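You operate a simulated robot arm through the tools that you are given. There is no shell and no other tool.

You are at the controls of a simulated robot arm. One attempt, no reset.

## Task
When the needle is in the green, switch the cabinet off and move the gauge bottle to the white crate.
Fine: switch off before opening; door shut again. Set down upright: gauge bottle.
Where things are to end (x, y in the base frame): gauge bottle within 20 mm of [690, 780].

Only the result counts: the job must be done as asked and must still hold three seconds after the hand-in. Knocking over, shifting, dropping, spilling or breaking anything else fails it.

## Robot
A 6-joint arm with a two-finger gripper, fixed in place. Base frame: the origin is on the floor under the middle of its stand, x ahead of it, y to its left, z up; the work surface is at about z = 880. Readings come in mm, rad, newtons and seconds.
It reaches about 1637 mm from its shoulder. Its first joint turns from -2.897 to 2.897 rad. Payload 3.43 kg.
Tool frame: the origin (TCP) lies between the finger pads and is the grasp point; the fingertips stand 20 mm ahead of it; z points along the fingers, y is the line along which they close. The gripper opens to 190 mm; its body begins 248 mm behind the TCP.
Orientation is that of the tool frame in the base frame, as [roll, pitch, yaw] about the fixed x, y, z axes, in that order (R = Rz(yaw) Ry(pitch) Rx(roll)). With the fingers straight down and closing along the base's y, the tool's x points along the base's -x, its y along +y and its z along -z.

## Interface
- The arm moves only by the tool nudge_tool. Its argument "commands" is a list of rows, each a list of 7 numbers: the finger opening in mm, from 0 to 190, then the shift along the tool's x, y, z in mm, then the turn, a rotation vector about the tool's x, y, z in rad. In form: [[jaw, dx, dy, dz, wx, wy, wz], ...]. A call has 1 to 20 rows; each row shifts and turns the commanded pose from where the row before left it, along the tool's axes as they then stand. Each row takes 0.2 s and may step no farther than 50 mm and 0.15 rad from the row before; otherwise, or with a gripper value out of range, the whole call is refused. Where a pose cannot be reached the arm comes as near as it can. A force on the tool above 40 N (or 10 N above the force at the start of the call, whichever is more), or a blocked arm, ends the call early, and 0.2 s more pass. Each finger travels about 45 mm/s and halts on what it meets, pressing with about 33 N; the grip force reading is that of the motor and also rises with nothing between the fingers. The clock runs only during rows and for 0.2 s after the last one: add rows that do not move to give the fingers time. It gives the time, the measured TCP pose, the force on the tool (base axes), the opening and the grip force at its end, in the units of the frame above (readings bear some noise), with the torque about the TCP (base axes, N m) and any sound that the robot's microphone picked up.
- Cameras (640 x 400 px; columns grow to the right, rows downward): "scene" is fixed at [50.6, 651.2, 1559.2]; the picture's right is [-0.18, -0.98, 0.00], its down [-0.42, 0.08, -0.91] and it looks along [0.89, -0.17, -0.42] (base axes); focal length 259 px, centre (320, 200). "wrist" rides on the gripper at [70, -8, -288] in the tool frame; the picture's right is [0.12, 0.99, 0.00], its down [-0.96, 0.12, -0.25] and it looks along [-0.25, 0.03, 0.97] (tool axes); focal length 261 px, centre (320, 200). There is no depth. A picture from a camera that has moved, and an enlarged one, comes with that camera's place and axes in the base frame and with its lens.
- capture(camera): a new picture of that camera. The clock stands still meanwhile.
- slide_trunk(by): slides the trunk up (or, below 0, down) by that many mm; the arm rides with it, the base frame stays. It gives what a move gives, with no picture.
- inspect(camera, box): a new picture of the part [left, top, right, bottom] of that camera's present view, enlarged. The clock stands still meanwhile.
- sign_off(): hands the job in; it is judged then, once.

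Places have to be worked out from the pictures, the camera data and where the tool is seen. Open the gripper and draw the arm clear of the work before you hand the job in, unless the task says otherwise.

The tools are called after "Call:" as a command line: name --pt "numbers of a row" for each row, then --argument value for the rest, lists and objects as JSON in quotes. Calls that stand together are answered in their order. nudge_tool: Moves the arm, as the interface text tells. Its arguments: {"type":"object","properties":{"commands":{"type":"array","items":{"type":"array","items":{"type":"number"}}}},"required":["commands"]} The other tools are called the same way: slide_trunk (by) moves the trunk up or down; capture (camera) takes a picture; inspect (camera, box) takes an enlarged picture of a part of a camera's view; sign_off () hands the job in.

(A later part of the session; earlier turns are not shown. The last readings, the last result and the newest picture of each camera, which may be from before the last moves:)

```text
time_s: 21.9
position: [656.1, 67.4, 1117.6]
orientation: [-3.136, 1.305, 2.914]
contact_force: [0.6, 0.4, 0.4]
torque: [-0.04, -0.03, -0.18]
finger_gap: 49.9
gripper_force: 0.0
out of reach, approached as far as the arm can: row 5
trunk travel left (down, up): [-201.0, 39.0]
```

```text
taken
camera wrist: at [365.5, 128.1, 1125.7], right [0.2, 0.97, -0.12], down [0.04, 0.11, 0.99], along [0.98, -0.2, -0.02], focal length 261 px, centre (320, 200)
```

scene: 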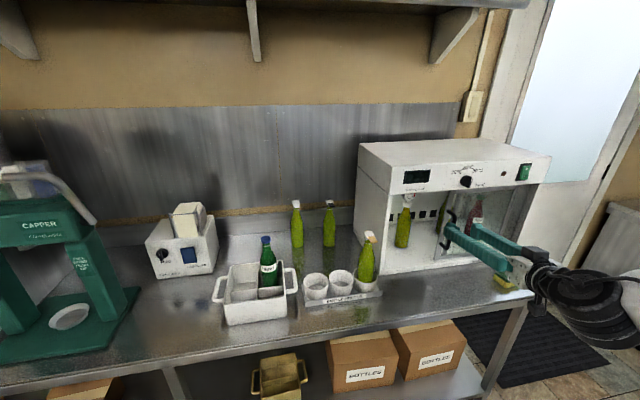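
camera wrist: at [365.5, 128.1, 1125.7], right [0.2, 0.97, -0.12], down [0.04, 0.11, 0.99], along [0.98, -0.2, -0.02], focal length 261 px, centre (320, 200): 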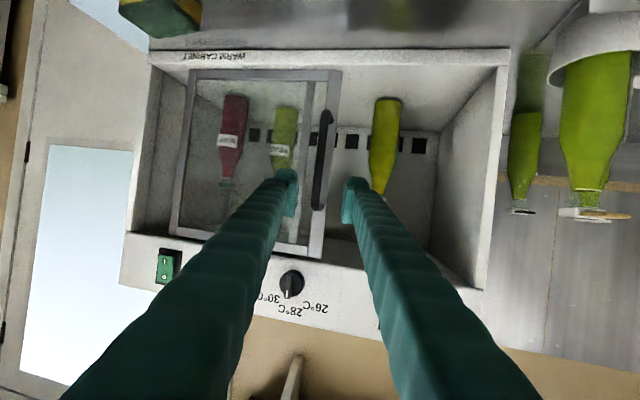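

Even backing towards the base is flagged, so this is an inner folding limit. I'll lower the trunk 150 mm, leaving the hand clear at z≈967, to unfold the arm.

Call:
slide_trunk --by -150

Call:
capture --camera "scene"

```text
time_s: 23.7
position: [656.0, 68.6, 968.2]
orientation: [-3.139, 1.306, 2.908]
contact_force: [-0.4, -0.7, -0.3]
torque: [0.02, 0.01, -0.01]
finger_gap: 50.0
gripper_force: 0.1
trunk travel left (down, up): [-51.0, 189.0]
```

```text
taken
```

scene: 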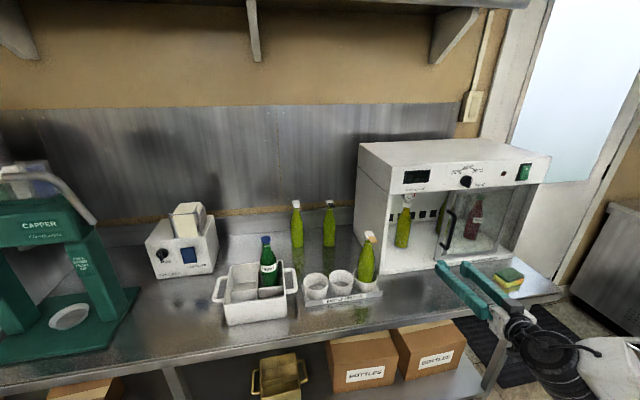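

Now I'll raise the hand 115 mm in the new trunk position to see whether reach is restored.

Call:
nudge_tool --pt "50 -37 0 -10 0 0 0" --pt "50 -37 0 -10 0 0 0" --pt "50 -37 0 -10 0 0 0"

Call:
capture --camera "wrist"

```text
time_s: 24.5
position: [658.1, 69.7, 1083.8]
orientation: [-3.138, 1.305, 2.91]
contact_force: [0.2, 0.9, -1.2]
torque: [-0.04, 0.01, -0.08]
finger_gap: 50.0
gripper_force: 0.1
trunk travel left (down, up): [-51.0, 189.0]
```

```text
taken
camera wrist: at [366.1, 128.5, 1090.7], right [0.2, 0.97, -0.12], down [0.04, 0.11, 0.99], along [0.98, -0.2, -0.02], focal length 261 px, centre (320, 200)
```

wrist: 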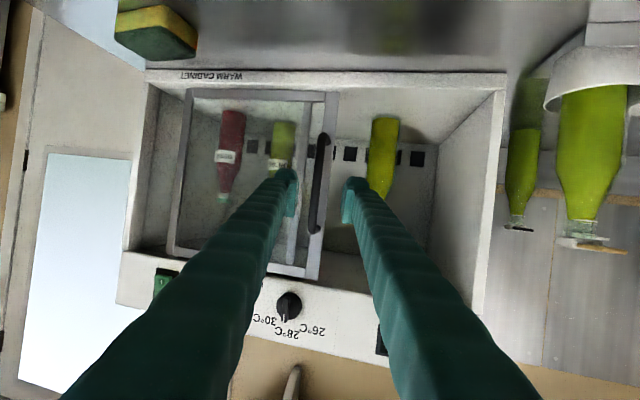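

Reach is fine here. The bar is straight ahead along the fingers at about (727, 51), so I'll advance and grip it again.

Call:
nudge_tool --pt "50 0 0 35 0 0 0" --pt "50 0 -1 35 0 0 0" --pt "0 0 0 0 0 0 0" --pt "0 0 0 0 0 0 0" --pt "0 0 0 0 0 0 0" --pt "0 0 0 0 0 0 0"

```text
time_s: 25.9
position: [721.1, 50.5, 1064.9]
orientation: [-3.138, 1.306, 2.911]
contact_force: [-3.4, 0.1, -0.8]
torque: [0.02, -0.09, -0.02]
finger_gap: 11.1
gripper_force: 44.8
trunk travel left (down, up): [-51.0, 189.0]
```

Gripped again at 11.1 mm. Sliding the remaining ~30 mm to -y.

Call:
nudge_tool --pt "0 -0.6 -9.73 2.2 0 0 0" --pt "0 -0.6 -9.73 2.2 0 0 0" --pt "0 -0.6 -9.73 2.2 0 0 0"

Call:
capture --camera "wrist"

```text
time_s: 26.7
position: [721.7, 21.4, 1064.3]
orientation: [-3.14, 1.304, 2.909]
contact_force: [-12.6, -1.4, -18.5]
torque: [0.08, 0.07, -0.13]
finger_gap: 11.2
gripper_force: 45.0
trunk travel left (down, up): [-51.0, 189.0]
```

```text
taken
camera wrist: at [430.8, 81.1, 1071.8], right [0.2, 0.97, -0.12], down [0.04, 0.11, 0.99], along [0.98, -0.2, -0.02], focal length 261 px, centre (320, 200)
```

wrist: 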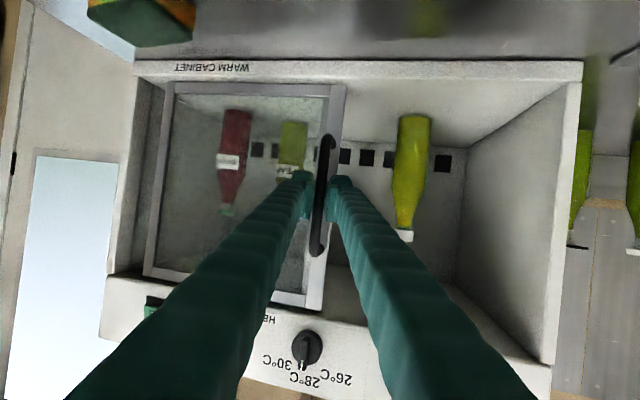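

The door is now open to about y=30 and the bottle is fully exposed. Releasing the handle and backing off along the fingers.

Call:
nudge_tool --pt "60 0 0 0 0 0 0" --pt "60 0 0 0 0 0 0" --pt "60 0 0 0 0 0 0" --pt "60 0 0 -35 0 0 0" --pt "60 0 0 -35 0 0 0"

Call:
capture --camera "scene"

Call:
capture --camera "wrist"

```text
time_s: 27.9
position: [655.8, 39.2, 1083.6]
orientation: [-3.137, 1.305, 2.911]
contact_force: [0.9, 1.6, -0.4]
torque: [-0.04, -0.01, -0.1]
finger_gap: 60.2
gripper_force: 0.1
trunk travel left (down, up): [-51.0, 189.0]
```

```text
taken
```

scene: 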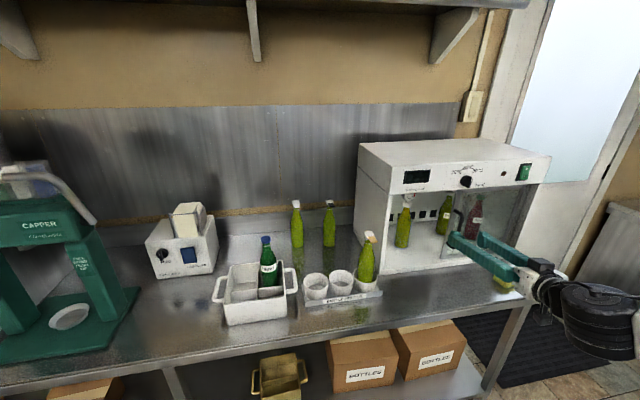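

```text
taken
camera wrist: at [366.1, 98.0, 1090.9], right [0.2, 0.97, -0.12], down [0.04, 0.11, 0.99], along [0.98, -0.2, -0.02], focal length 261 px, centre (320, 200)
```

wrist: 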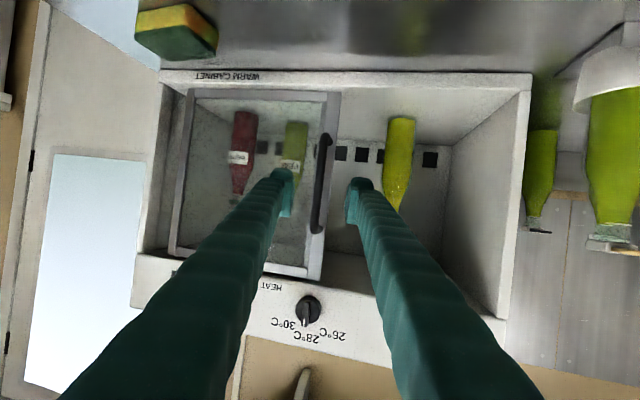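

Moving left in front of the open half, squaring the hand to +x and levelling it at roughly the bottle's upper body height, with the fingers opened to 92 mm.

Call:
nudge_tool --pt "92 2 32.4 -7.4 0 0 0" --pt "92 2 32.4 -7.4 0 0 0" --pt "92 2 32.4 -7.4 0 0 0" --pt "92 0 0 0 -0.111 0 -0.03" --pt "92 0 0 0 -0.111 0 -0.03" --pt "92 0 0 0 0 -0.0975 0" --pt "92 0 0 0 0 -0.0975 0" --pt "92 26 0 2 0 0 0" --pt "92 26 0 2 0 0 0"

Call:
capture --camera "wrist"

```text
time_s: 29.9
position: [664.8, 143.7, 1059.8]
orientation: [-3.131, 1.498, -3.138]
contact_force: [1.1, -0.2, -0.7]
torque: [0.01, 0.01, -0.04]
finger_gap: 92.2
gripper_force: 0.1
out of reach, approached as far as the arm can: row 8, 9
trunk travel left (down, up): [-51.0, 189.0]
```

```text
taken
camera wrist: at [371.4, 135.4, 1011.0], right [0.0, 0.99, -0.12], down [-0.18, 0.12, 0.98], along [0.98, 0.03, 0.17], focal length 261 px, centre (320, 200)
```

wrist: 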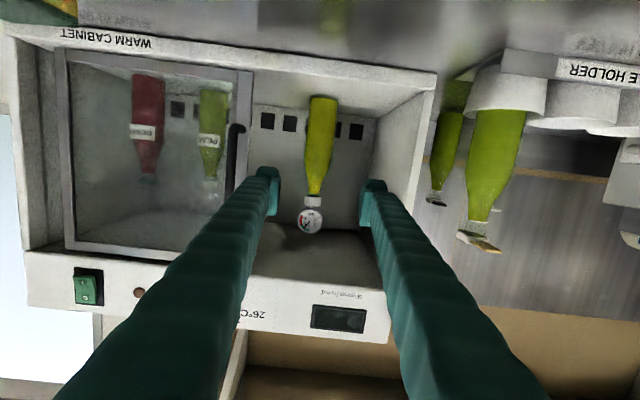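

The open half is straight ahead, with the bottle centred between the fingers. I'll zoom to check bottle alignment and the needle.

Call:
inspect --camera "wrist" --box '[250, 70, 410, 250]'

Call:
inspect --camera "wrist" --box '[292, 202, 330, 238]'

```text
2.22 times, centred on (330, 160) of wrist
camera zoom: at [371.4, 135.4, 1011.0], right [0.0, 0.99, -0.12], down [-0.18, 0.12, 0.98], along [0.98, 0.03, 0.17], focal length 579 px, centre (298, 289)
```

zoom: 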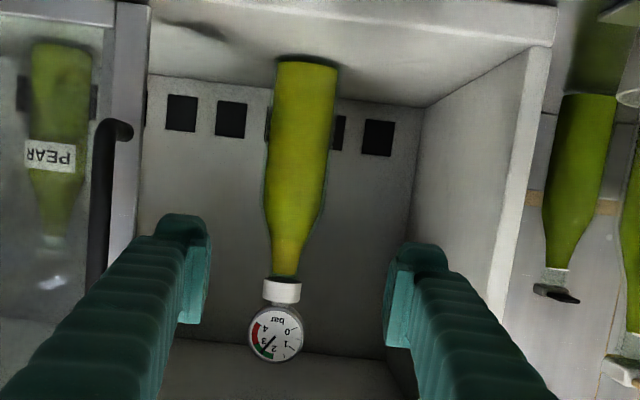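

```text
11.11 times, centred on (311, 220) of wrist
camera zoom: at [371.4, 135.4, 1011.0], right [0.0, 0.99, -0.12], down [-0.18, 0.12, 0.98], along [0.98, 0.03, 0.17], focal length 2896 px, centre (420, -22)
```

zoom: 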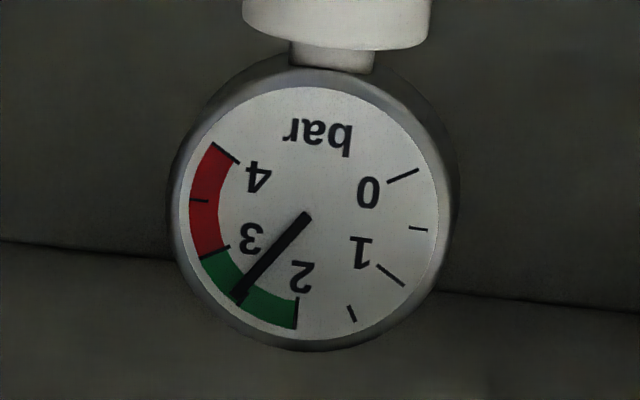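

The needle is at about 2.6, still in the green, and the bottle is centred between the fingers. I'm advancing straight into the cabinet, then pausing to check alignment.

Call:
nudge_tool --pt "92 -2.25 0 46 0 0 0" --pt "92 -2.25 0 46 0 0 0" --pt "92 -2.25 0 46 0 0 0"

Call:
inspect --camera "wrist" --box '[220, 70, 420, 250]'

Call:
inspect --camera "scene" --box '[360, 180, 560, 300]'

```text
time_s: 30.7
position: [802.7, 144.0, 1059.7]
orientation: [-3.14, 1.503, 3.141]
contact_force: [-1.0, -0.4, 1.0]
torque: [-0.04, 0.14, 0.09]
finger_gap: 91.9
gripper_force: 0.1
trunk travel left (down, up): [-51.0, 189.0]
```

```text
2.22 times, centred on (320, 160) of wrist
camera zoom: at [509.4, 136.2, 1009.8], right [-0.01, 0.99, -0.12], down [-0.18, 0.12, 0.98], along [0.98, 0.03, 0.18], focal length 579 px, centre (320, 289)
```

zoom: 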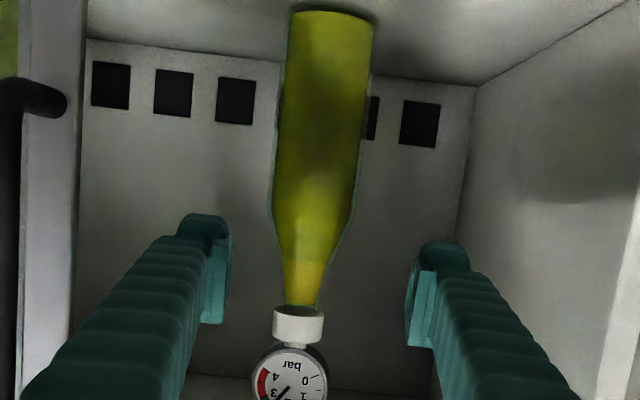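

```text
3.20 times, centred on (460, 240) of scene
camera zoom: at [50.6, 651.2, 1559.2], right [-0.18, -0.98, 0.0], down [-0.42, 0.08, -0.91], along [0.89, -0.17, -0.42], focal length 827 px, centre (-128, 72)
```

zoom: 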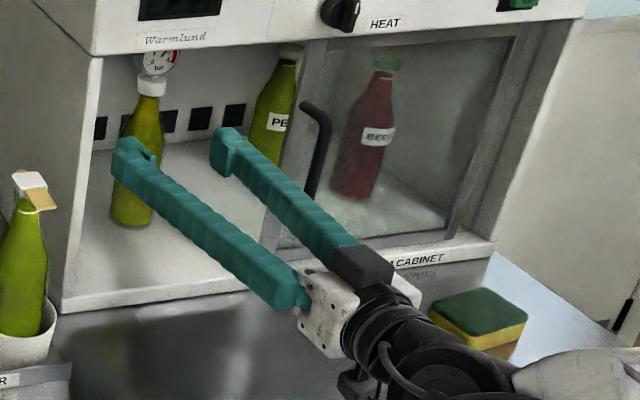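

The TCP is at (803, 144, 1060), which is 34 mm high and 5 mm to the left of the bottle axis (y≈139). I'll correct both and advance the last 82 mm.

Call:
nudge_tool --pt "92 17 -2.5 1.2 0 0 0" --pt "92 17 -2.5 1.2 0 0 0" --pt "92 -2.8 0 41 0 0 0" --pt "92 -2.8 0 41 0 0 0"

Call:
inspect --camera "wrist" --box '[220, 70, 420, 250]'

Call:
inspect --camera "scene" --box '[370, 180, 490, 280]'

```text
time_s: 31.7
position: [885.8, 137.9, 1023.3]
orientation: [-3.138, 1.503, -3.14]
contact_force: [-0.3, -0.8, 0.2]
torque: [0.0, 0.16, 0.06]
finger_gap: 91.9
gripper_force: 0.0
trunk travel left (down, up): [-51.0, 189.0]
```

```text
2.22 times, centred on (320, 160) of wrist
camera zoom: at [592.2, 130.2, 973.5], right [-0.01, 0.99, -0.12], down [-0.18, 0.12, 0.98], along [0.98, 0.03, 0.18], focal length 579 px, centre (320, 289)
```

zoom: 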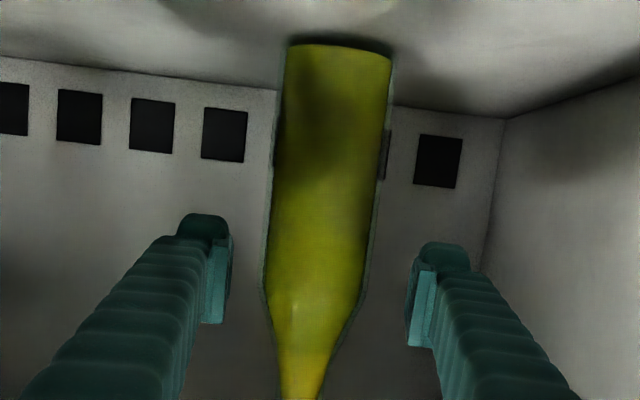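

```text
4.00 times, centred on (430, 230) of scene
camera zoom: at [50.6, 651.2, 1559.2], right [-0.18, -0.98, 0.0], down [-0.42, 0.08, -0.91], along [0.89, -0.17, -0.42], focal length 1034 px, centre (-120, 80)
```

zoom: 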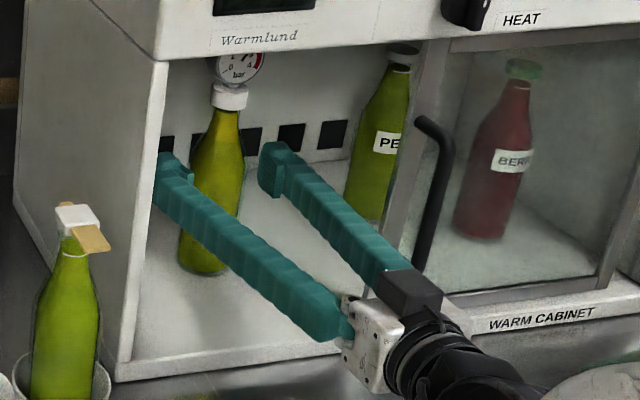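

The fingers straddle the bottle evenly, with the TCP at the top of the straight body. Before choosing the grip height, I'll measure the crate's wall height more accurately.

Call:
inspect --camera "scene" --box '[205, 225, 305, 330]'

```text
3.81 times, centred on (255, 278) of scene
camera zoom: at [50.6, 651.2, 1559.2], right [-0.18, -0.98, 0.0], down [-0.42, 0.08, -0.91], along [0.89, -0.17, -0.42], focal length 985 px, centre (568, -95)
```

zoom: 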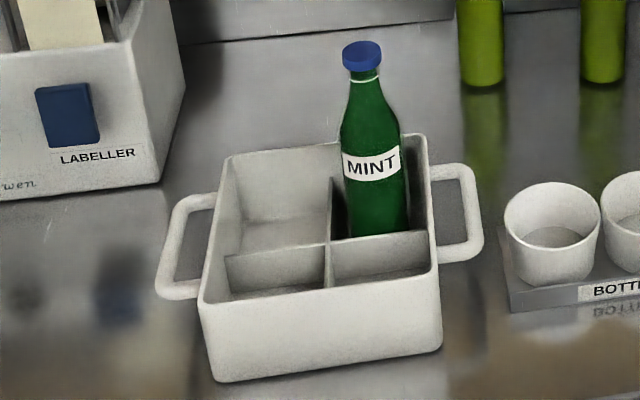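

The crate spans x≈640–815 and y≈641–825, with its rim at z≈968 and the dividers lower at ≈932. Gripping about 109 mm above the bottle's base keeps the fingers above the rim when it stands in the cell, so the present height is right. Closing on the bottle.

Call:
nudge_tool --pt "40 0 0 0 0 0 0" --pt "40 0 0 0 0 0 0" --pt "40 0 0 0 0 0 0" --pt "40 0 0 0 0 0 0" --pt "40 0 0 0 0 0 0"

Call:
inspect --camera "wrist" --box '[220, 70, 420, 250]'

```text
time_s: 32.9
position: [885.2, 138.8, 1023.4]
orientation: [-3.136, 1.501, -3.141]
contact_force: [-1.0, -2.4, 2.9]
torque: [-0.09, 0.02, -0.04]
finger_gap: 56.8
gripper_force: 32.3
trunk travel left (down, up): [-51.0, 189.0]
```

```text
2.22 times, centred on (320, 160) of wrist
camera zoom: at [592.6, 130.1, 973.2], right [-0.01, 0.99, -0.12], down [-0.18, 0.12, 0.98], along [0.98, 0.03, 0.18], focal length 579 px, centre (320, 289)
```

zoom: 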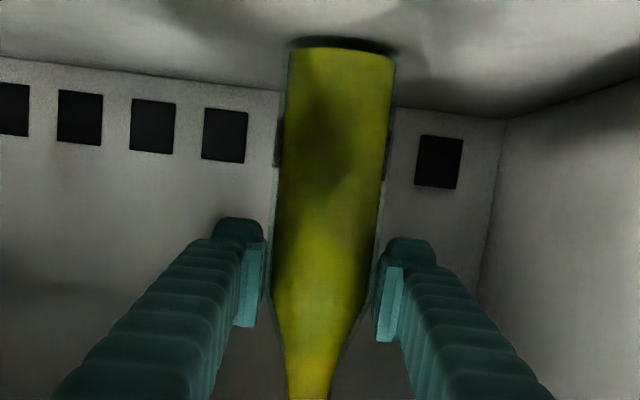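

The bottle is held at 56.8 mm. Lifting it 20 mm gently, which leaves clearance under the header.

Call:
nudge_tool --pt "30 -10 0 -0.7 0 0 0" --pt "30 -10 0 -0.7 0 0 0" --pt "30 0 0 0 0 0 0"

Call:
inspect --camera "wrist" --box '[220, 70, 420, 250]'

Call:
inspect --camera "scene" --box '[370, 180, 490, 280]'

```text
time_s: 33.7
position: [885.3, 139.3, 1042.7]
orientation: [-3.133, 1.501, -3.135]
contact_force: [-0.3, -0.8, -6.7]
torque: [0.04, 0.08, -0.01]
finger_gap: 57.0
gripper_force: 33.2
trunk travel left (down, up): [-51.0, 189.0]
```

```text
2.22 times, centred on (320, 160) of wrist
camera zoom: at [592.6, 131.0, 992.4], right [-0.01, 0.99, -0.12], down [-0.18, 0.12, 0.98], along [0.98, 0.03, 0.18], focal length 579 px, centre (320, 289)
```

zoom: 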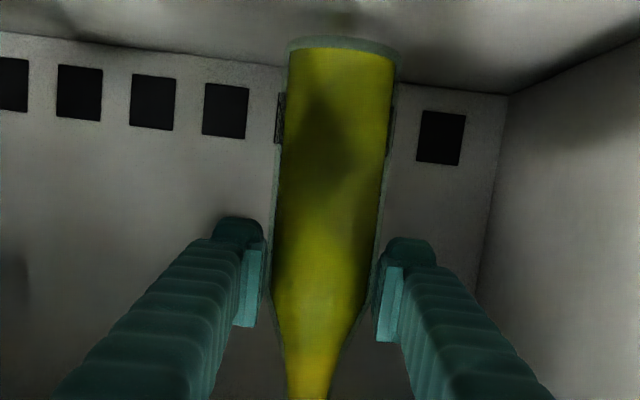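

```text
4.00 times, centred on (430, 230) of scene
camera zoom: at [50.6, 651.2, 1559.2], right [-0.18, -0.98, 0.0], down [-0.42, 0.08, -0.91], along [0.89, -0.17, -0.42], focal length 1034 px, centre (-120, 80)
```

zoom: 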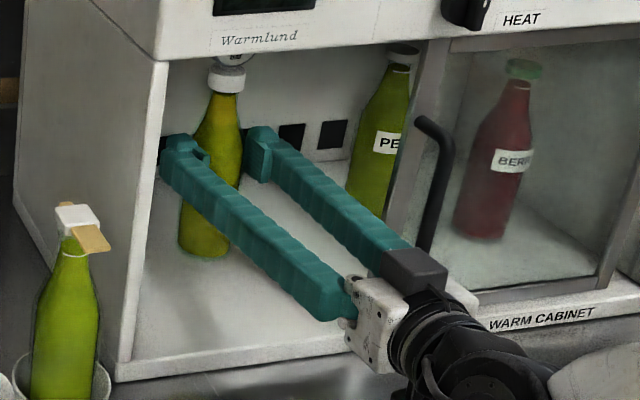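

The bottle hangs securely (about 7 N). Now I'm drawing it straight out of the cabinet along -x.

Call:
nudge_tool --pt "30 2.3 0 -32.4 0 0 0" --pt "30 2.3 0 -32.4 0 0 0" --pt "30 2.3 0 -32.4 0 0 0" --pt "30 2.3 0 -32.4 0 0 0" --pt "30 2.3 0 -32.4 0 0 0" --pt "30 2.3 0 -32.4 0 0 0"

Call:
capture --camera "scene"

```text
time_s: 35.1
position: [692.4, 142.2, 1046.8]
orientation: [-3.131, 1.497, -3.137]
contact_force: [-0.2, -0.4, -6.8]
torque: [-0.03, 0.0, -0.08]
finger_gap: 56.8
gripper_force: 32.6
trunk travel left (down, up): [-51.0, 189.0]
```

```text
taken
```

scene: 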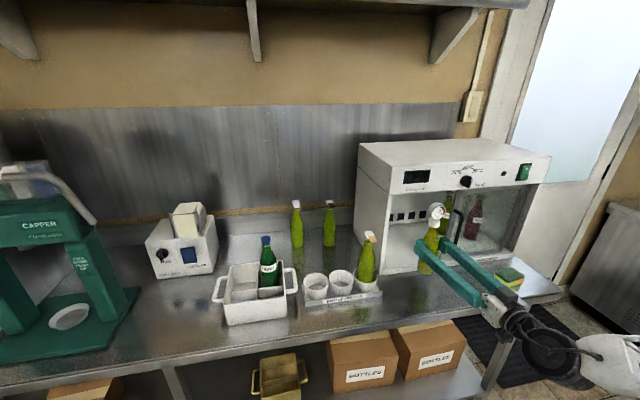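

The bottle is clear of the cabinet. I'm raising it to TCP z≈1240, so its base passes above the bottle in the holder (top ≈1110), while drifting left.

Call:
nudge_tool --pt "30 -38.5 10 -2.8 0 0 0" --pt "30 -38.5 10 -2.8 0 0 0" --pt "30 -38.5 20 -2.8 0 0 0" --pt "30 -38.5 20 -2.8 0 0 0" --pt "30 -38.5 20 -2.8 0 0 0"

```text
time_s: 36.3
position: [690.0, 220.2, 1235.2]
orientation: [-3.125, 1.5, -3.127]
contact_force: [-0.3, 0.1, -6.7]
torque: [-0.03, 0.12, 0.01]
finger_gap: 56.6
gripper_force: 32.9
trunk travel left (down, up): [-51.0, 189.0]
```

Base is at about 1126. I'm carrying it across to the left at this height, creeping up slightly for margin.

Call:
nudge_tool --pt "30 -8 35 0 0 0 0" --pt "30 -8 40 0 0 0 0" --pt "30 0 40 0 0 0 0" --pt "30 0 40 0 0 0 0" --pt "30 0 40 0 0 0 0" --pt "30 0 40 0 0 0 0" --pt "30 0 40 0 0 0 0" --pt "30 0 40 0 0 0 0"

Call:
capture --camera "scene"

```text
time_s: 38.1
position: [690.5, 532.2, 1251.4]
orientation: [3.137, 1.501, 3.134]
contact_force: [-0.3, -1.3, -5.3]
torque: [0.01, 0.22, 0.22]
finger_gap: 56.4
gripper_force: 32.9
trunk travel left (down, up): [-51.0, 189.0]
```

```text
taken
```

scene: 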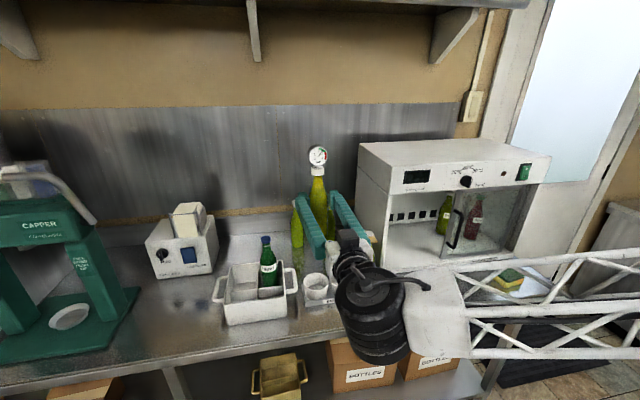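

The bottle is upright and clear above everything at y=532. Continuing to y≈780.

Call:
nudge_tool --pt "30 0 42 0 0 0 0" --pt "30 0 42 0 0 0 0" --pt "30 0 42 0 0 0 0" --pt "30 0 42 0 0 0 0" --pt "30 0 42 0 0 0 0" --pt "30 0 37.8 0 0 0 0"

Call:
capture --camera "scene"

Call:
capture --camera "wrist"

```text
time_s: 39.5
position: [692.6, 783.4, 1251.5]
orientation: [-3.117, 1.501, -3.121]
contact_force: [-0.8, -1.1, -5.6]
torque: [0.03, 0.28, 0.17]
finger_gap: 56.0
gripper_force: 32.5
trunk travel left (down, up): [-51.0, 189.0]
```

```text
taken
```

scene: 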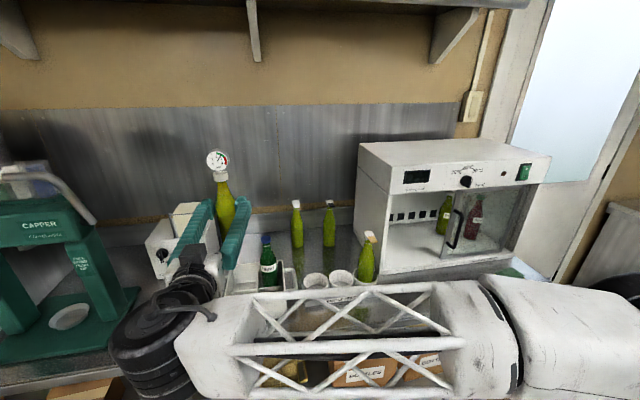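

```text
taken
camera wrist: at [400.2, 774.8, 1200.5], right [-0.01, 0.99, -0.12], down [-0.18, 0.12, 0.98], along [0.98, 0.03, 0.18], focal length 261 px, centre (320, 200)
```

wrist: 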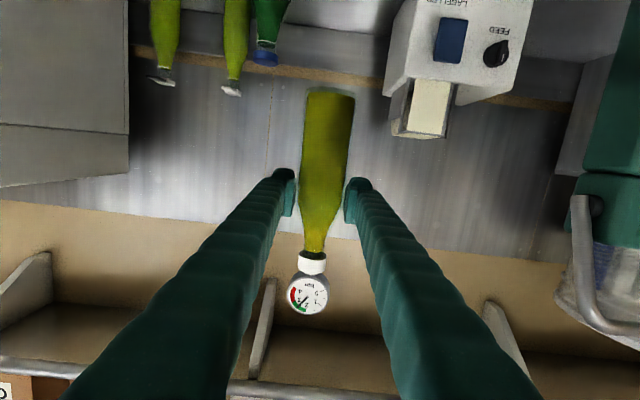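

The bottle is above the front-left cell. The bottle's offset along the fingers matters for placing, so I'll measure it from zoomed views.

Call:
inspect --camera "scene" --box '[165, 145, 275, 300]'

Call:
inspect --camera "wrist" --box '[260, 80, 380, 325]'

Call:
inspect --camera "wrist" --box '[270, 155, 370, 235]'

```text
2.58 times, centred on (220, 222) of scene
camera zoom: at [50.6, 651.2, 1559.2], right [-0.18, -0.98, 0.0], down [-0.42, 0.08, -0.91], along [0.89, -0.17, -0.42], focal length 667 px, centre (578, 142)
```

zoom: 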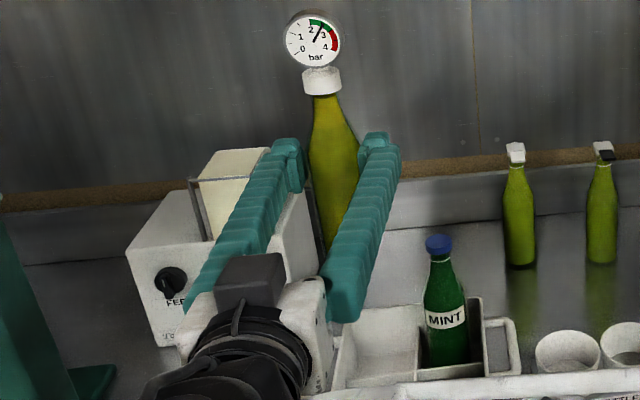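

```text
1.63 times, centred on (320, 202) of wrist
camera zoom: at [400.2, 774.8, 1200.5], right [-0.01, 0.99, -0.12], down [-0.18, 0.12, 0.98], along [0.98, 0.03, 0.18], focal length 426 px, centre (320, 196)
```

zoom: 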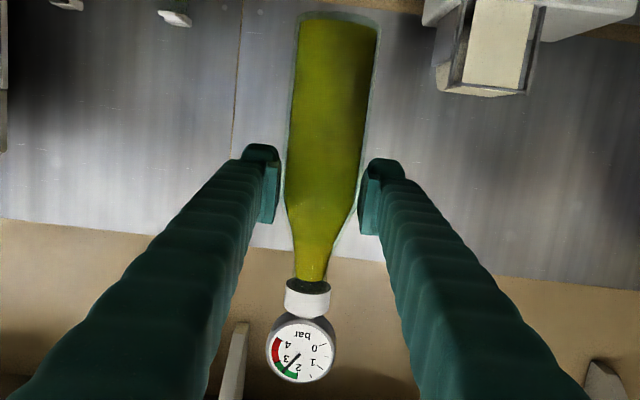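

```text
5.00 times, centred on (320, 195) of wrist
camera zoom: at [400.2, 774.8, 1200.5], right [-0.01, 0.99, -0.12], down [-0.18, 0.12, 0.98], along [0.98, 0.03, 0.18], focal length 1303 px, centre (320, 225)
```

zoom: 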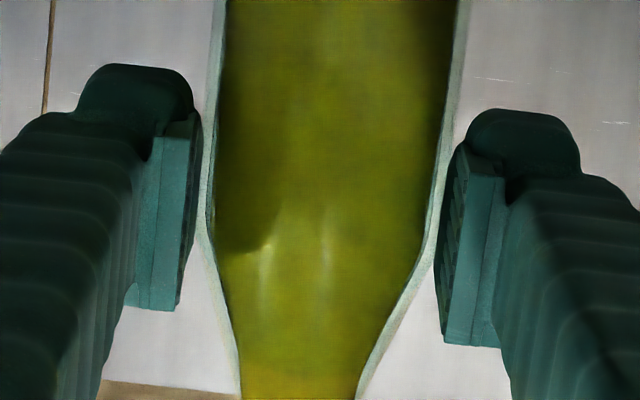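

The bottle axis sits about 10 mm ahead of the TCP along the fingers, while y is centred. So I'm shifting the TCP to about (681, 779) to put the axis over (690, 780), and letting it settle.

Call:
nudge_tool --pt "30 0.8 -4 -11 0 0 0" --pt "30 0 0 0 0 0 0" --pt "30 0 0 0 0 0 0"

```text
time_s: 40.3
position: [682.3, 778.6, 1250.9]
orientation: [-3.132, 1.502, -3.131]
contact_force: [0.9, -0.4, -5.9]
torque: [0.02, 0.1, 0.0]
finger_gap: 56.3
gripper_force: 32.7
trunk travel left (down, up): [-51.0, 189.0]
```

Settled at (682, 779). Lowering to just above the crate rim (bottle base ≈985) for a check.

Call:
nudge_tool --pt "30 38.9 0 2.7 0 0 0" --pt "30 38.9 0 2.7 0 0 0" --pt "30 38.9 0 2.7 0 0 0" --pt "30 38.9 0 2.7 0 0 0" --pt "30 0 0 0 0 0 0"

Call:
capture --camera "scene"

Call:
capture --camera "wrist"

```text
time_s: 41.5
position: [681.7, 780.1, 1094.6]
orientation: [-3.128, 1.5, -3.131]
contact_force: [0.3, -0.7, -6.5]
torque: [0.0, 0.11, -0.02]
finger_gap: 56.2
gripper_force: 32.9
trunk travel left (down, up): [-51.0, 189.0]
```

```text
taken
```

scene: 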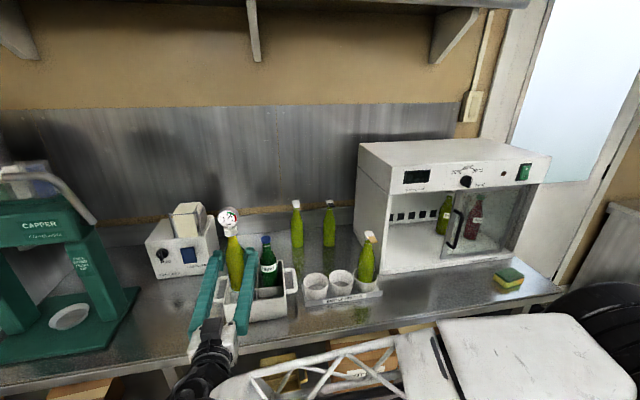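

```text
taken
camera wrist: at [389.0, 771.6, 1044.5], right [-0.01, 0.99, -0.12], down [-0.18, 0.12, 0.98], along [0.98, 0.03, 0.18], focal length 261 px, centre (320, 200)
```

wrist: 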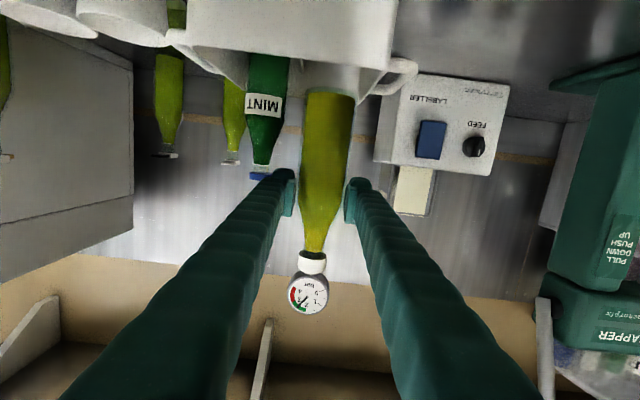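

The crate's front wall now shows in the wrist view with the bottle base just behind its rim. I'll zoom both views to check placement.

Call:
inspect --camera "wrist" --box '[180, 0, 420, 150]'

Call:
inspect --camera "scene" --box '[180, 200, 310, 330]'

```text
2.67 times, centred on (300, 75) of wrist
camera zoom: at [389.0, 771.6, 1044.5], right [-0.01, 0.99, -0.12], down [-0.18, 0.12, 0.98], along [0.98, 0.03, 0.18], focal length 695 px, centre (373, 533)
```

zoom: 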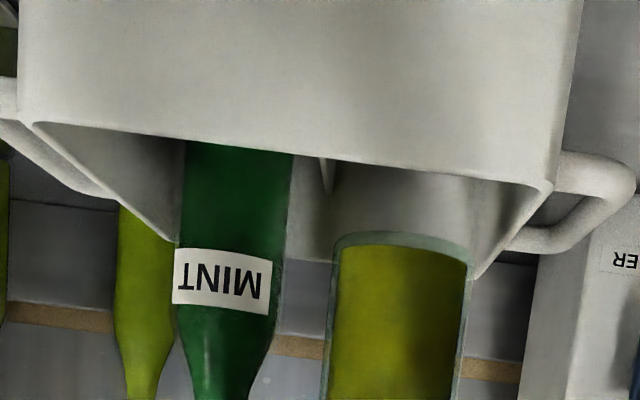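

```text
3.08 times, centred on (245, 265) of scene
camera zoom: at [50.6, 651.2, 1559.2], right [-0.18, -0.98, 0.0], down [-0.42, 0.08, -0.91], along [0.89, -0.17, -0.42], focal length 796 px, centre (551, 0)
```

zoom: 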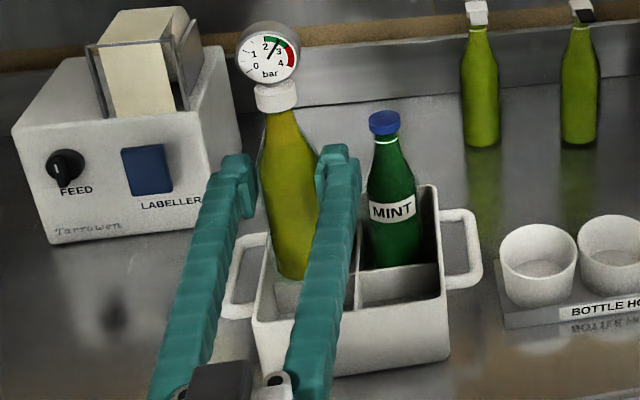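

The bottle base is at roughly (692–695, 780), 980 high, with the rim at about 965. The fit is good with a 3 mm pull-back. I'm lowering into the cell, first to a few mm above the floor.

Call:
nudge_tool --pt "30 0.2 0 -3 0 0 0" --pt "30 27 0 1.9 0 0 0" --pt "30 27 0 1.9 0 0 0" --pt "30 20 0 1.4 0 0 0" --pt "30 8 0 0.6 0 0 0" --pt "30 0 0 0 0 0 0"

Call:
inspect --camera "wrist" --box '[180, 0, 460, 230]'

Call:
inspect --camera "scene" --box '[190, 210, 310, 330]'

```text
time_s: 42.9
position: [678.4, 779.9, 1013.5]
orientation: [-3.13, 1.5, -3.134]
contact_force: [0.4, 0.2, -7.8]
torque: [-0.01, 0.1, 0.01]
finger_gap: 56.1
gripper_force: 32.7
trunk travel left (down, up): [-51.0, 189.0]
```

```text
1.74 times, centred on (320, 115) of wrist
camera zoom: at [386.1, 771.0, 962.8], right [-0.01, 0.99, -0.12], down [-0.18, 0.12, 0.98], along [0.98, 0.03, 0.18], focal length 453 px, centre (320, 348)
```

zoom: 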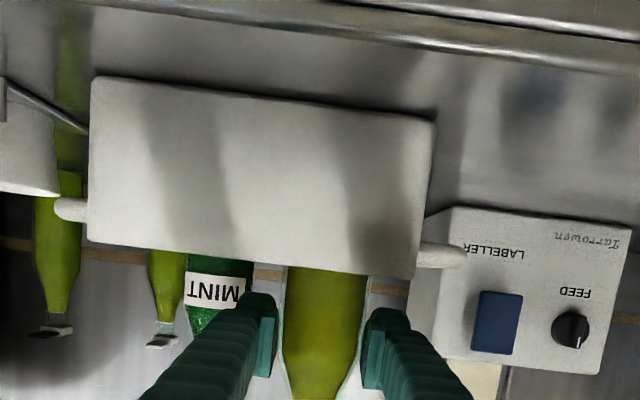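

```text
3.33 times, centred on (250, 270) of scene
camera zoom: at [50.6, 651.2, 1559.2], right [-0.18, -0.98, 0.0], down [-0.42, 0.08, -0.91], along [0.89, -0.17, -0.42], focal length 862 px, centre (553, -33)
```

zoom: 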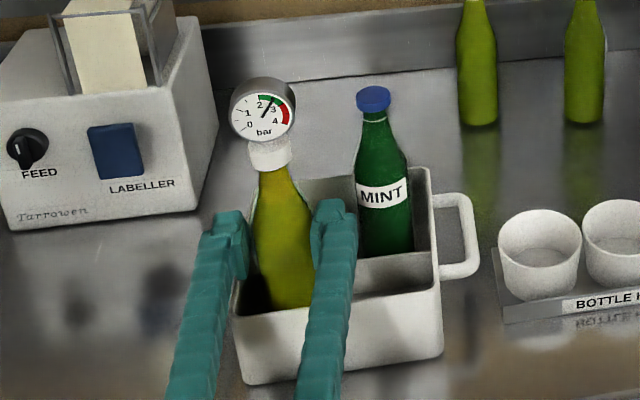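

The bottle is inside the front-left cell and nothing is touching. Lowering in small steps to feel for the floor.

Call:
nudge_tool --pt "30 3 0 0.2 0 0 0" --pt "30 3 0 0.2 0 0 0" --pt "30 3 0 0.2 0 0 0"

```text
time_s: 43.7
position: [679.9, 780.0, 1003.8]
orientation: [-3.126, 1.501, -3.128]
contact_force: [1.1, 0.0, -4.0]
torque: [0.08, -0.01, 0.02]
finger_gap: 56.1
gripper_force: 32.8
trunk travel left (down, up): [-51.0, 189.0]
```

Force dropped slightly to -4 N, so it may be just touching. One 2 mm step more and a settle.

Call:
nudge_tool --pt "30 2 0 0.1 0 0 0" --pt "30 0 0 0 0 0 0"

```text
time_s: 44.3
position: [679.4, 780.4, 1003.9]
orientation: [-3.141, 1.504, 3.138]
contact_force: [2.2, 2.3, 8.3]
torque: [0.11, -0.62, 0.11]
finger_gap: 56.0
gripper_force: 33.1
trunk travel left (down, up): [-51.0, 189.0]
```

There's now +8 N of upward force at z≈1004, which is consistent with the bottle standing on the crate floor. Checking visually before releasing.

Call:
inspect --camera "wrist" --box '[220, 100, 420, 260]'

Call:
inspect --camera "scene" --box '[200, 210, 300, 330]'

```text
2.50 times, centred on (320, 180) of wrist
camera zoom: at [386.6, 771.0, 953.1], right [-0.01, 0.99, -0.12], down [-0.18, 0.12, 0.98], along [0.98, 0.03, 0.18], focal length 652 px, centre (320, 250)
```

zoom: 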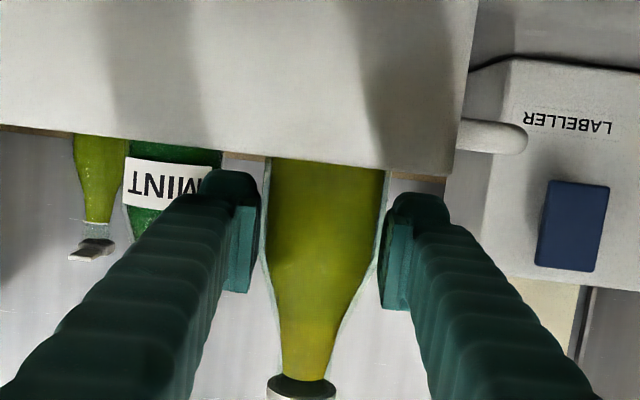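

```text
3.33 times, centred on (250, 270) of scene
camera zoom: at [50.6, 651.2, 1559.2], right [-0.18, -0.98, 0.0], down [-0.42, 0.08, -0.91], along [0.89, -0.17, -0.42], focal length 862 px, centre (553, -33)
```

zoom: 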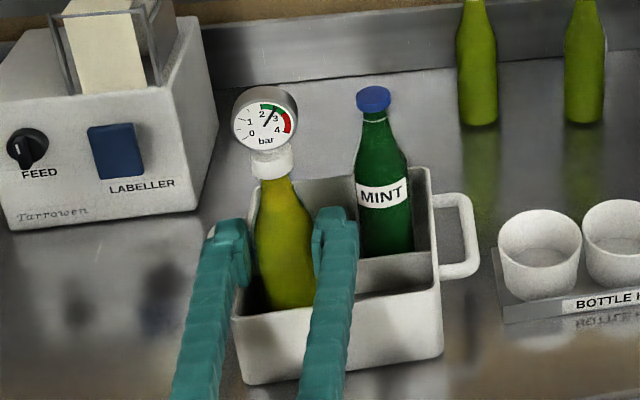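

The bottle stands upright in the cell, level with the MINT bottle's posture. I'm easing 1 mm to relieve pressure, then opening to 84 mm.

Call:
nudge_tool --pt "30 -1.2 0 0 0 0 0" --pt "64 0 0 0 0 0 0" --pt "84 0 0 0 0 0 0" --pt "84 0 0 0 0 0 0"

Call:
inspect --camera "wrist" --box '[220, 100, 420, 260]'

Call:
inspect --camera "scene" --box '[200, 210, 300, 330]'

```text
time_s: 45.3
position: [679.1, 779.8, 1002.5]
orientation: [-3.128, 1.5, -3.135]
contact_force: [0.5, 0.3, 1.1]
torque: [-0.01, -0.03, 0.0]
finger_gap: 84.1
gripper_force: 0.1
trunk travel left (down, up): [-51.0, 189.0]
```

```text
2.50 times, centred on (320, 180) of wrist
camera zoom: at [386.6, 770.7, 952.7], right [-0.01, 0.99, -0.12], down [-0.18, 0.12, 0.98], along [0.98, 0.03, 0.18], focal length 652 px, centre (320, 250)
```

zoom: 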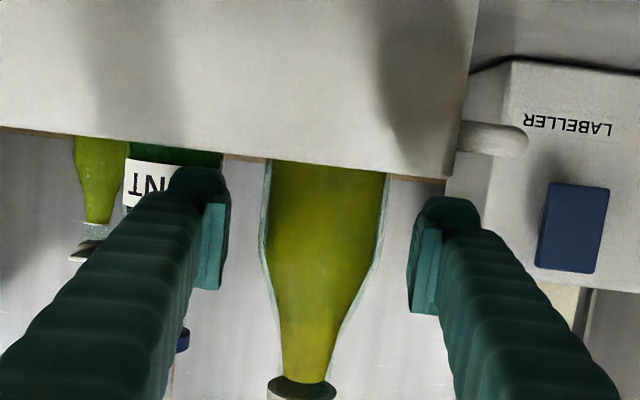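

```text
3.33 times, centred on (250, 270) of scene
camera zoom: at [50.6, 651.2, 1559.2], right [-0.18, -0.98, 0.0], down [-0.42, 0.08, -0.91], along [0.89, -0.17, -0.42], focal length 862 px, centre (553, -33)
```

zoom: 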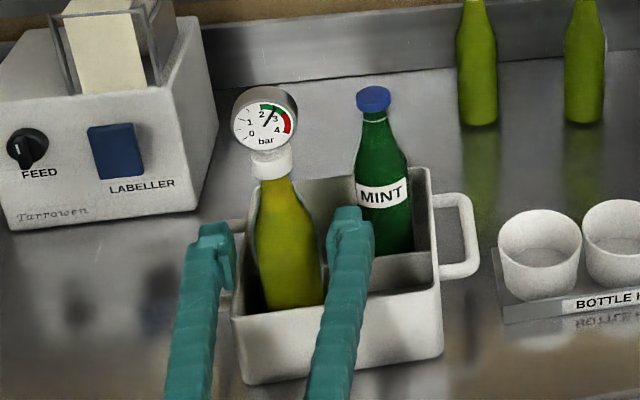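

Released: the bottle stands on its own at about (693, 780). I'm backing straight out along -x, then raising.

Call:
nudge_tool --pt "84 0 0 -20 0 0 0" --pt "84 0 0 -38 0 0 0" --pt "84 0 0 -38 0 0 0" --pt "84 0 0 -38 0 0 0" --pt "84 -41 0 -2.9 0 0 0" --pt "84 -41 0 -2.9 0 0 0" --pt "84 -41 0 -2.9 0 0 0" --pt "84 -41 0 -2.9 0 0 0" --pt "84 -41 0 -2.9 0 0 0" --pt "84 -41 0 -2.9 0 0 0"

Call:
capture --camera "scene"

Call:
capture --camera "wrist"

```text
time_s: 47.5
position: [559.8, 782.1, 1240.0]
orientation: [-2.821, 1.496, -2.84]
contact_force: [0.8, -0.1, -0.5]
torque: [0.0, -0.01, -0.06]
finger_gap: 83.9
gripper_force: 0.1
trunk travel left (down, up): [-51.0, 189.0]
```

```text
taken
```

scene: 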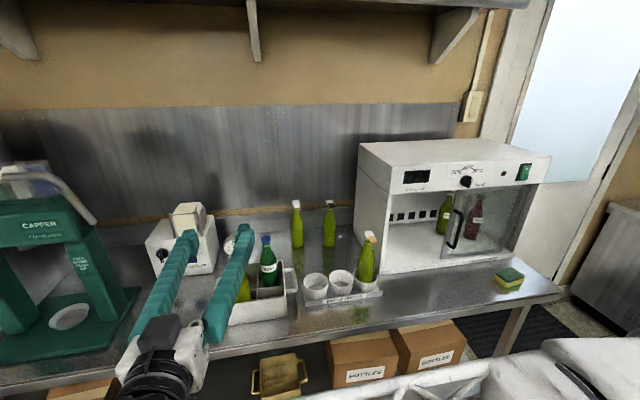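

```text
taken
camera wrist: at [267.1, 777.7, 1191.4], right [0.01, 0.99, -0.14], down [-0.18, 0.14, 0.97], along [0.98, 0.01, 0.18], focal length 261 px, centre (320, 200)
```

wrist: 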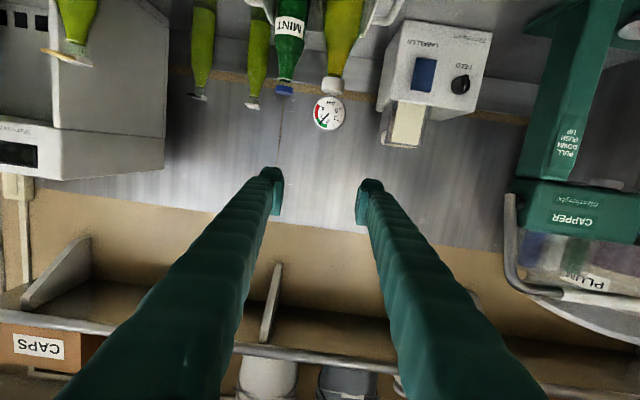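

The arm is clear of the crate. Next I'll shut the cabinet door, so I'm travelling back high (z≈1240) towards its front.

Call:
nudge_tool --pt "84 -0.5 -42.7 7.3 0 0 0" --pt "84 -0.5 -42.7 7.3 0 0 0" --pt "84 -0.5 -42.7 7.3 0 0 0" --pt "84 -0.5 -42.7 7.3 0 0 0" --pt "84 -0.5 -42.7 7.3 0 0 0" --pt "84 -0.5 -42.7 7.3 0 0 0" --pt "84 -0.5 -42.7 7.3 0 0 0" --pt "84 -0.5 -42.7 7.3 0 0 0" --pt "84 -0.5 -42.7 7.3 0 0 0" --pt "84 -0.5 -42.7 7.3 0 0 0" --pt "84 -0.5 -42.7 7.3 0 0 0" --pt "84 -0.5 -42.7 7.3 0 0 0" --pt "84 -0.5 -42.7 7.3 0 0 0" --pt "84 -0.5 -42.7 7.3 0 0 0"

Call:
capture --camera "scene"

Call:
inspect --camera "scene" --box '[190, 195, 310, 330]'

```text
time_s: 50.5
position: [645.1, 179.2, 1258.5]
orientation: [-3.131, 1.501, -3.132]
contact_force: [1.4, -0.1, 0.9]
torque: [-0.02, -0.07, -0.13]
finger_gap: 83.9
gripper_force: 0.1
trunk travel left (down, up): [-51.0, 189.0]
```

```text
taken
```

scene: 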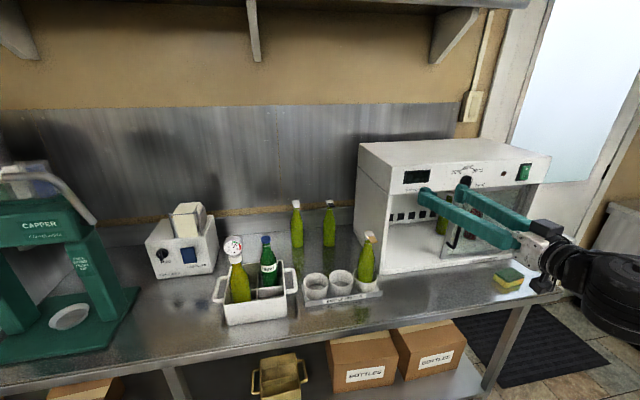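

```text
2.96 times, centred on (250, 262) of scene
camera zoom: at [50.6, 651.2, 1559.2], right [-0.18, -0.98, 0.0], down [-0.42, 0.08, -0.91], along [0.89, -0.17, -0.42], focal length 766 px, centre (527, 15)
```

zoom: 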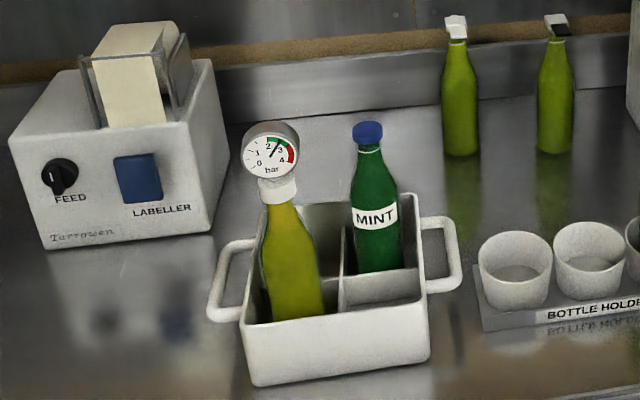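

The gauge bottle stands upright at about (693, 778) with the crate unmoved. I'm turning the hand back to the handle-gripping attitude and descending in front of the handle at y≈21.

Call:
nudge_tool --pt "60 0 0 0 0 0.098 0" --pt "60 0 0 0 0 0.098 0" --pt "60 0 0 0 0.111 0 0.03" --pt "60 0 0 0 0.111 0 0.03" --pt "60 26.3 -22.3 14.6 0 0 0" --pt "60 26.3 -22.3 14.6 0 0 0" --pt "60 26.3 -22.3 14.6 0 0 0" --pt "60 26.3 -22.3 14.6 0 0 0" --pt "60 26.3 -22.3 14.6 0 0 0" --pt "60 26.3 -22.3 14.6 0 0 0" --pt "60 0 0 0 0 0 0"

Call:
capture --camera "wrist"

```text
time_s: 52.9
position: [655.6, 41.8, 1083.2]
orientation: [-3.14, 1.305, 2.911]
contact_force: [0.5, -0.3, 0.5]
torque: [-0.03, 0.02, 0.0]
finger_gap: 59.9
gripper_force: 0.1
trunk travel left (down, up): [-51.0, 189.0]
```

```text
taken
camera wrist: at [364.7, 100.6, 1092.1], right [0.2, 0.97, -0.12], down [0.04, 0.11, 0.99], along [0.98, -0.2, -0.02], focal length 261 px, centre (320, 200)
```

wrist: 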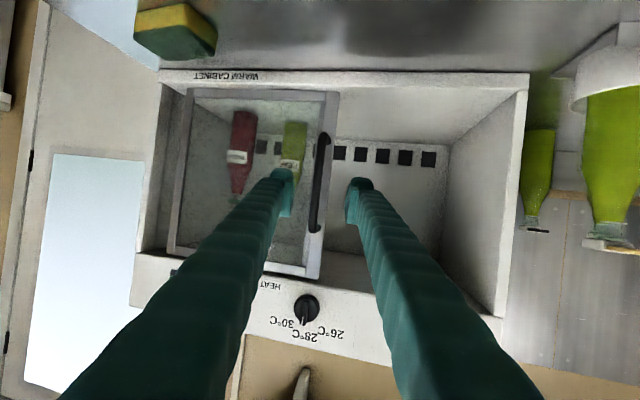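

I'm back at the same pre-grip pose, with the bar straight ahead between the fingers. Advancing and gripping it.

Call:
nudge_tool --pt "60 0 -1 35 0 0 0" --pt "60 0 -1.5 35 0 0 0" --pt "0 0 0 0 0 0 0" --pt "0 0 0 0 0 0 0" --pt "0 0 0 0 0 0 0" --pt "0 0 0 0 0 0 0" --pt "0 0 0 0 0 0 0"

```text
time_s: 54.5
position: [722.6, 22.4, 1065.6]
orientation: [-3.139, 1.305, 2.912]
contact_force: [0.7, -1.9, -0.2]
torque: [0.0, -0.01, -0.03]
finger_gap: 11.5
gripper_force: 44.5
trunk travel left (down, up): [-51.0, 189.0]
```

Gripped at 11.5 mm. Sliding the door back to +y, first half.

Call:
nudge_tool --pt "0 1.2 19.48 -4.39 0 0 0" --pt "0 1.2 19.48 -4.39 0 0 0" --pt "0 1.2 19.48 -4.39 0 0 0" --pt "0 1.2 19.48 -4.39 0 0 0" --pt "0 1.2 19.48 -4.39 0 0 0" --pt "0 1.2 19.48 -4.39 0 0 0"

```text
time_s: 55.9
position: [722.0, 143.0, 1065.5]
orientation: [-3.14, 1.308, 2.914]
contact_force: [-11.4, 1.8, -2.1]
torque: [-0.04, 0.06, 0.22]
finger_gap: 11.0
gripper_force: 45.1
trunk travel left (down, up): [-51.0, 189.0]
```

Smooth, at y=143 with low force. Second half now, towards the closed position at y≈261.

Call:
nudge_tool --pt "0 1.3 19.4 -4.7 0 0 0" --pt "0 1.2 19.48 -4.39 0 0 0" --pt "0 1.2 19.48 -4.39 0 0 0" --pt "0 1.2 19.48 -4.39 0 0 0" --pt "0 1.2 19.48 -4.39 0 0 0"

```text
time_s: 57.0
position: [720.2, 232.2, 1064.8]
orientation: [-3.141, 1.304, 2.904]
contact_force: [-27.7, -3.5, 0.4]
torque: [0.1, -0.08, 0.14]
finger_gap: 11.4
gripper_force: 44.5
trunk travel left (down, up): [-51.0, 189.0]
stopped in row 5: the force on the tool passed its limit at 44 N (the readings are from after the stop); the commanded pose is now the measured one
```

The call stopped because of an x preload of 28–44 N. The y resistance is small, so the door isn't at its stop yet. I'll relieve x by 3 mm and continue with slight ease-off.

Call:
nudge_tool --pt "0 0.8 -0.7 -2.8 0 0 0" --pt "0 0.7 9.7 -2.5 0 0 0"

```text
time_s: 57.6
position: [718.1, 246.9, 1063.3]
orientation: [3.141, 1.303, 2.909]
contact_force: [1.5, 2.1, 4.1]
torque: [-0.05, -0.17, 0.06]
finger_gap: 10.1
gripper_force: 43.2
trunk travel left (down, up): [-51.0, 189.0]
```

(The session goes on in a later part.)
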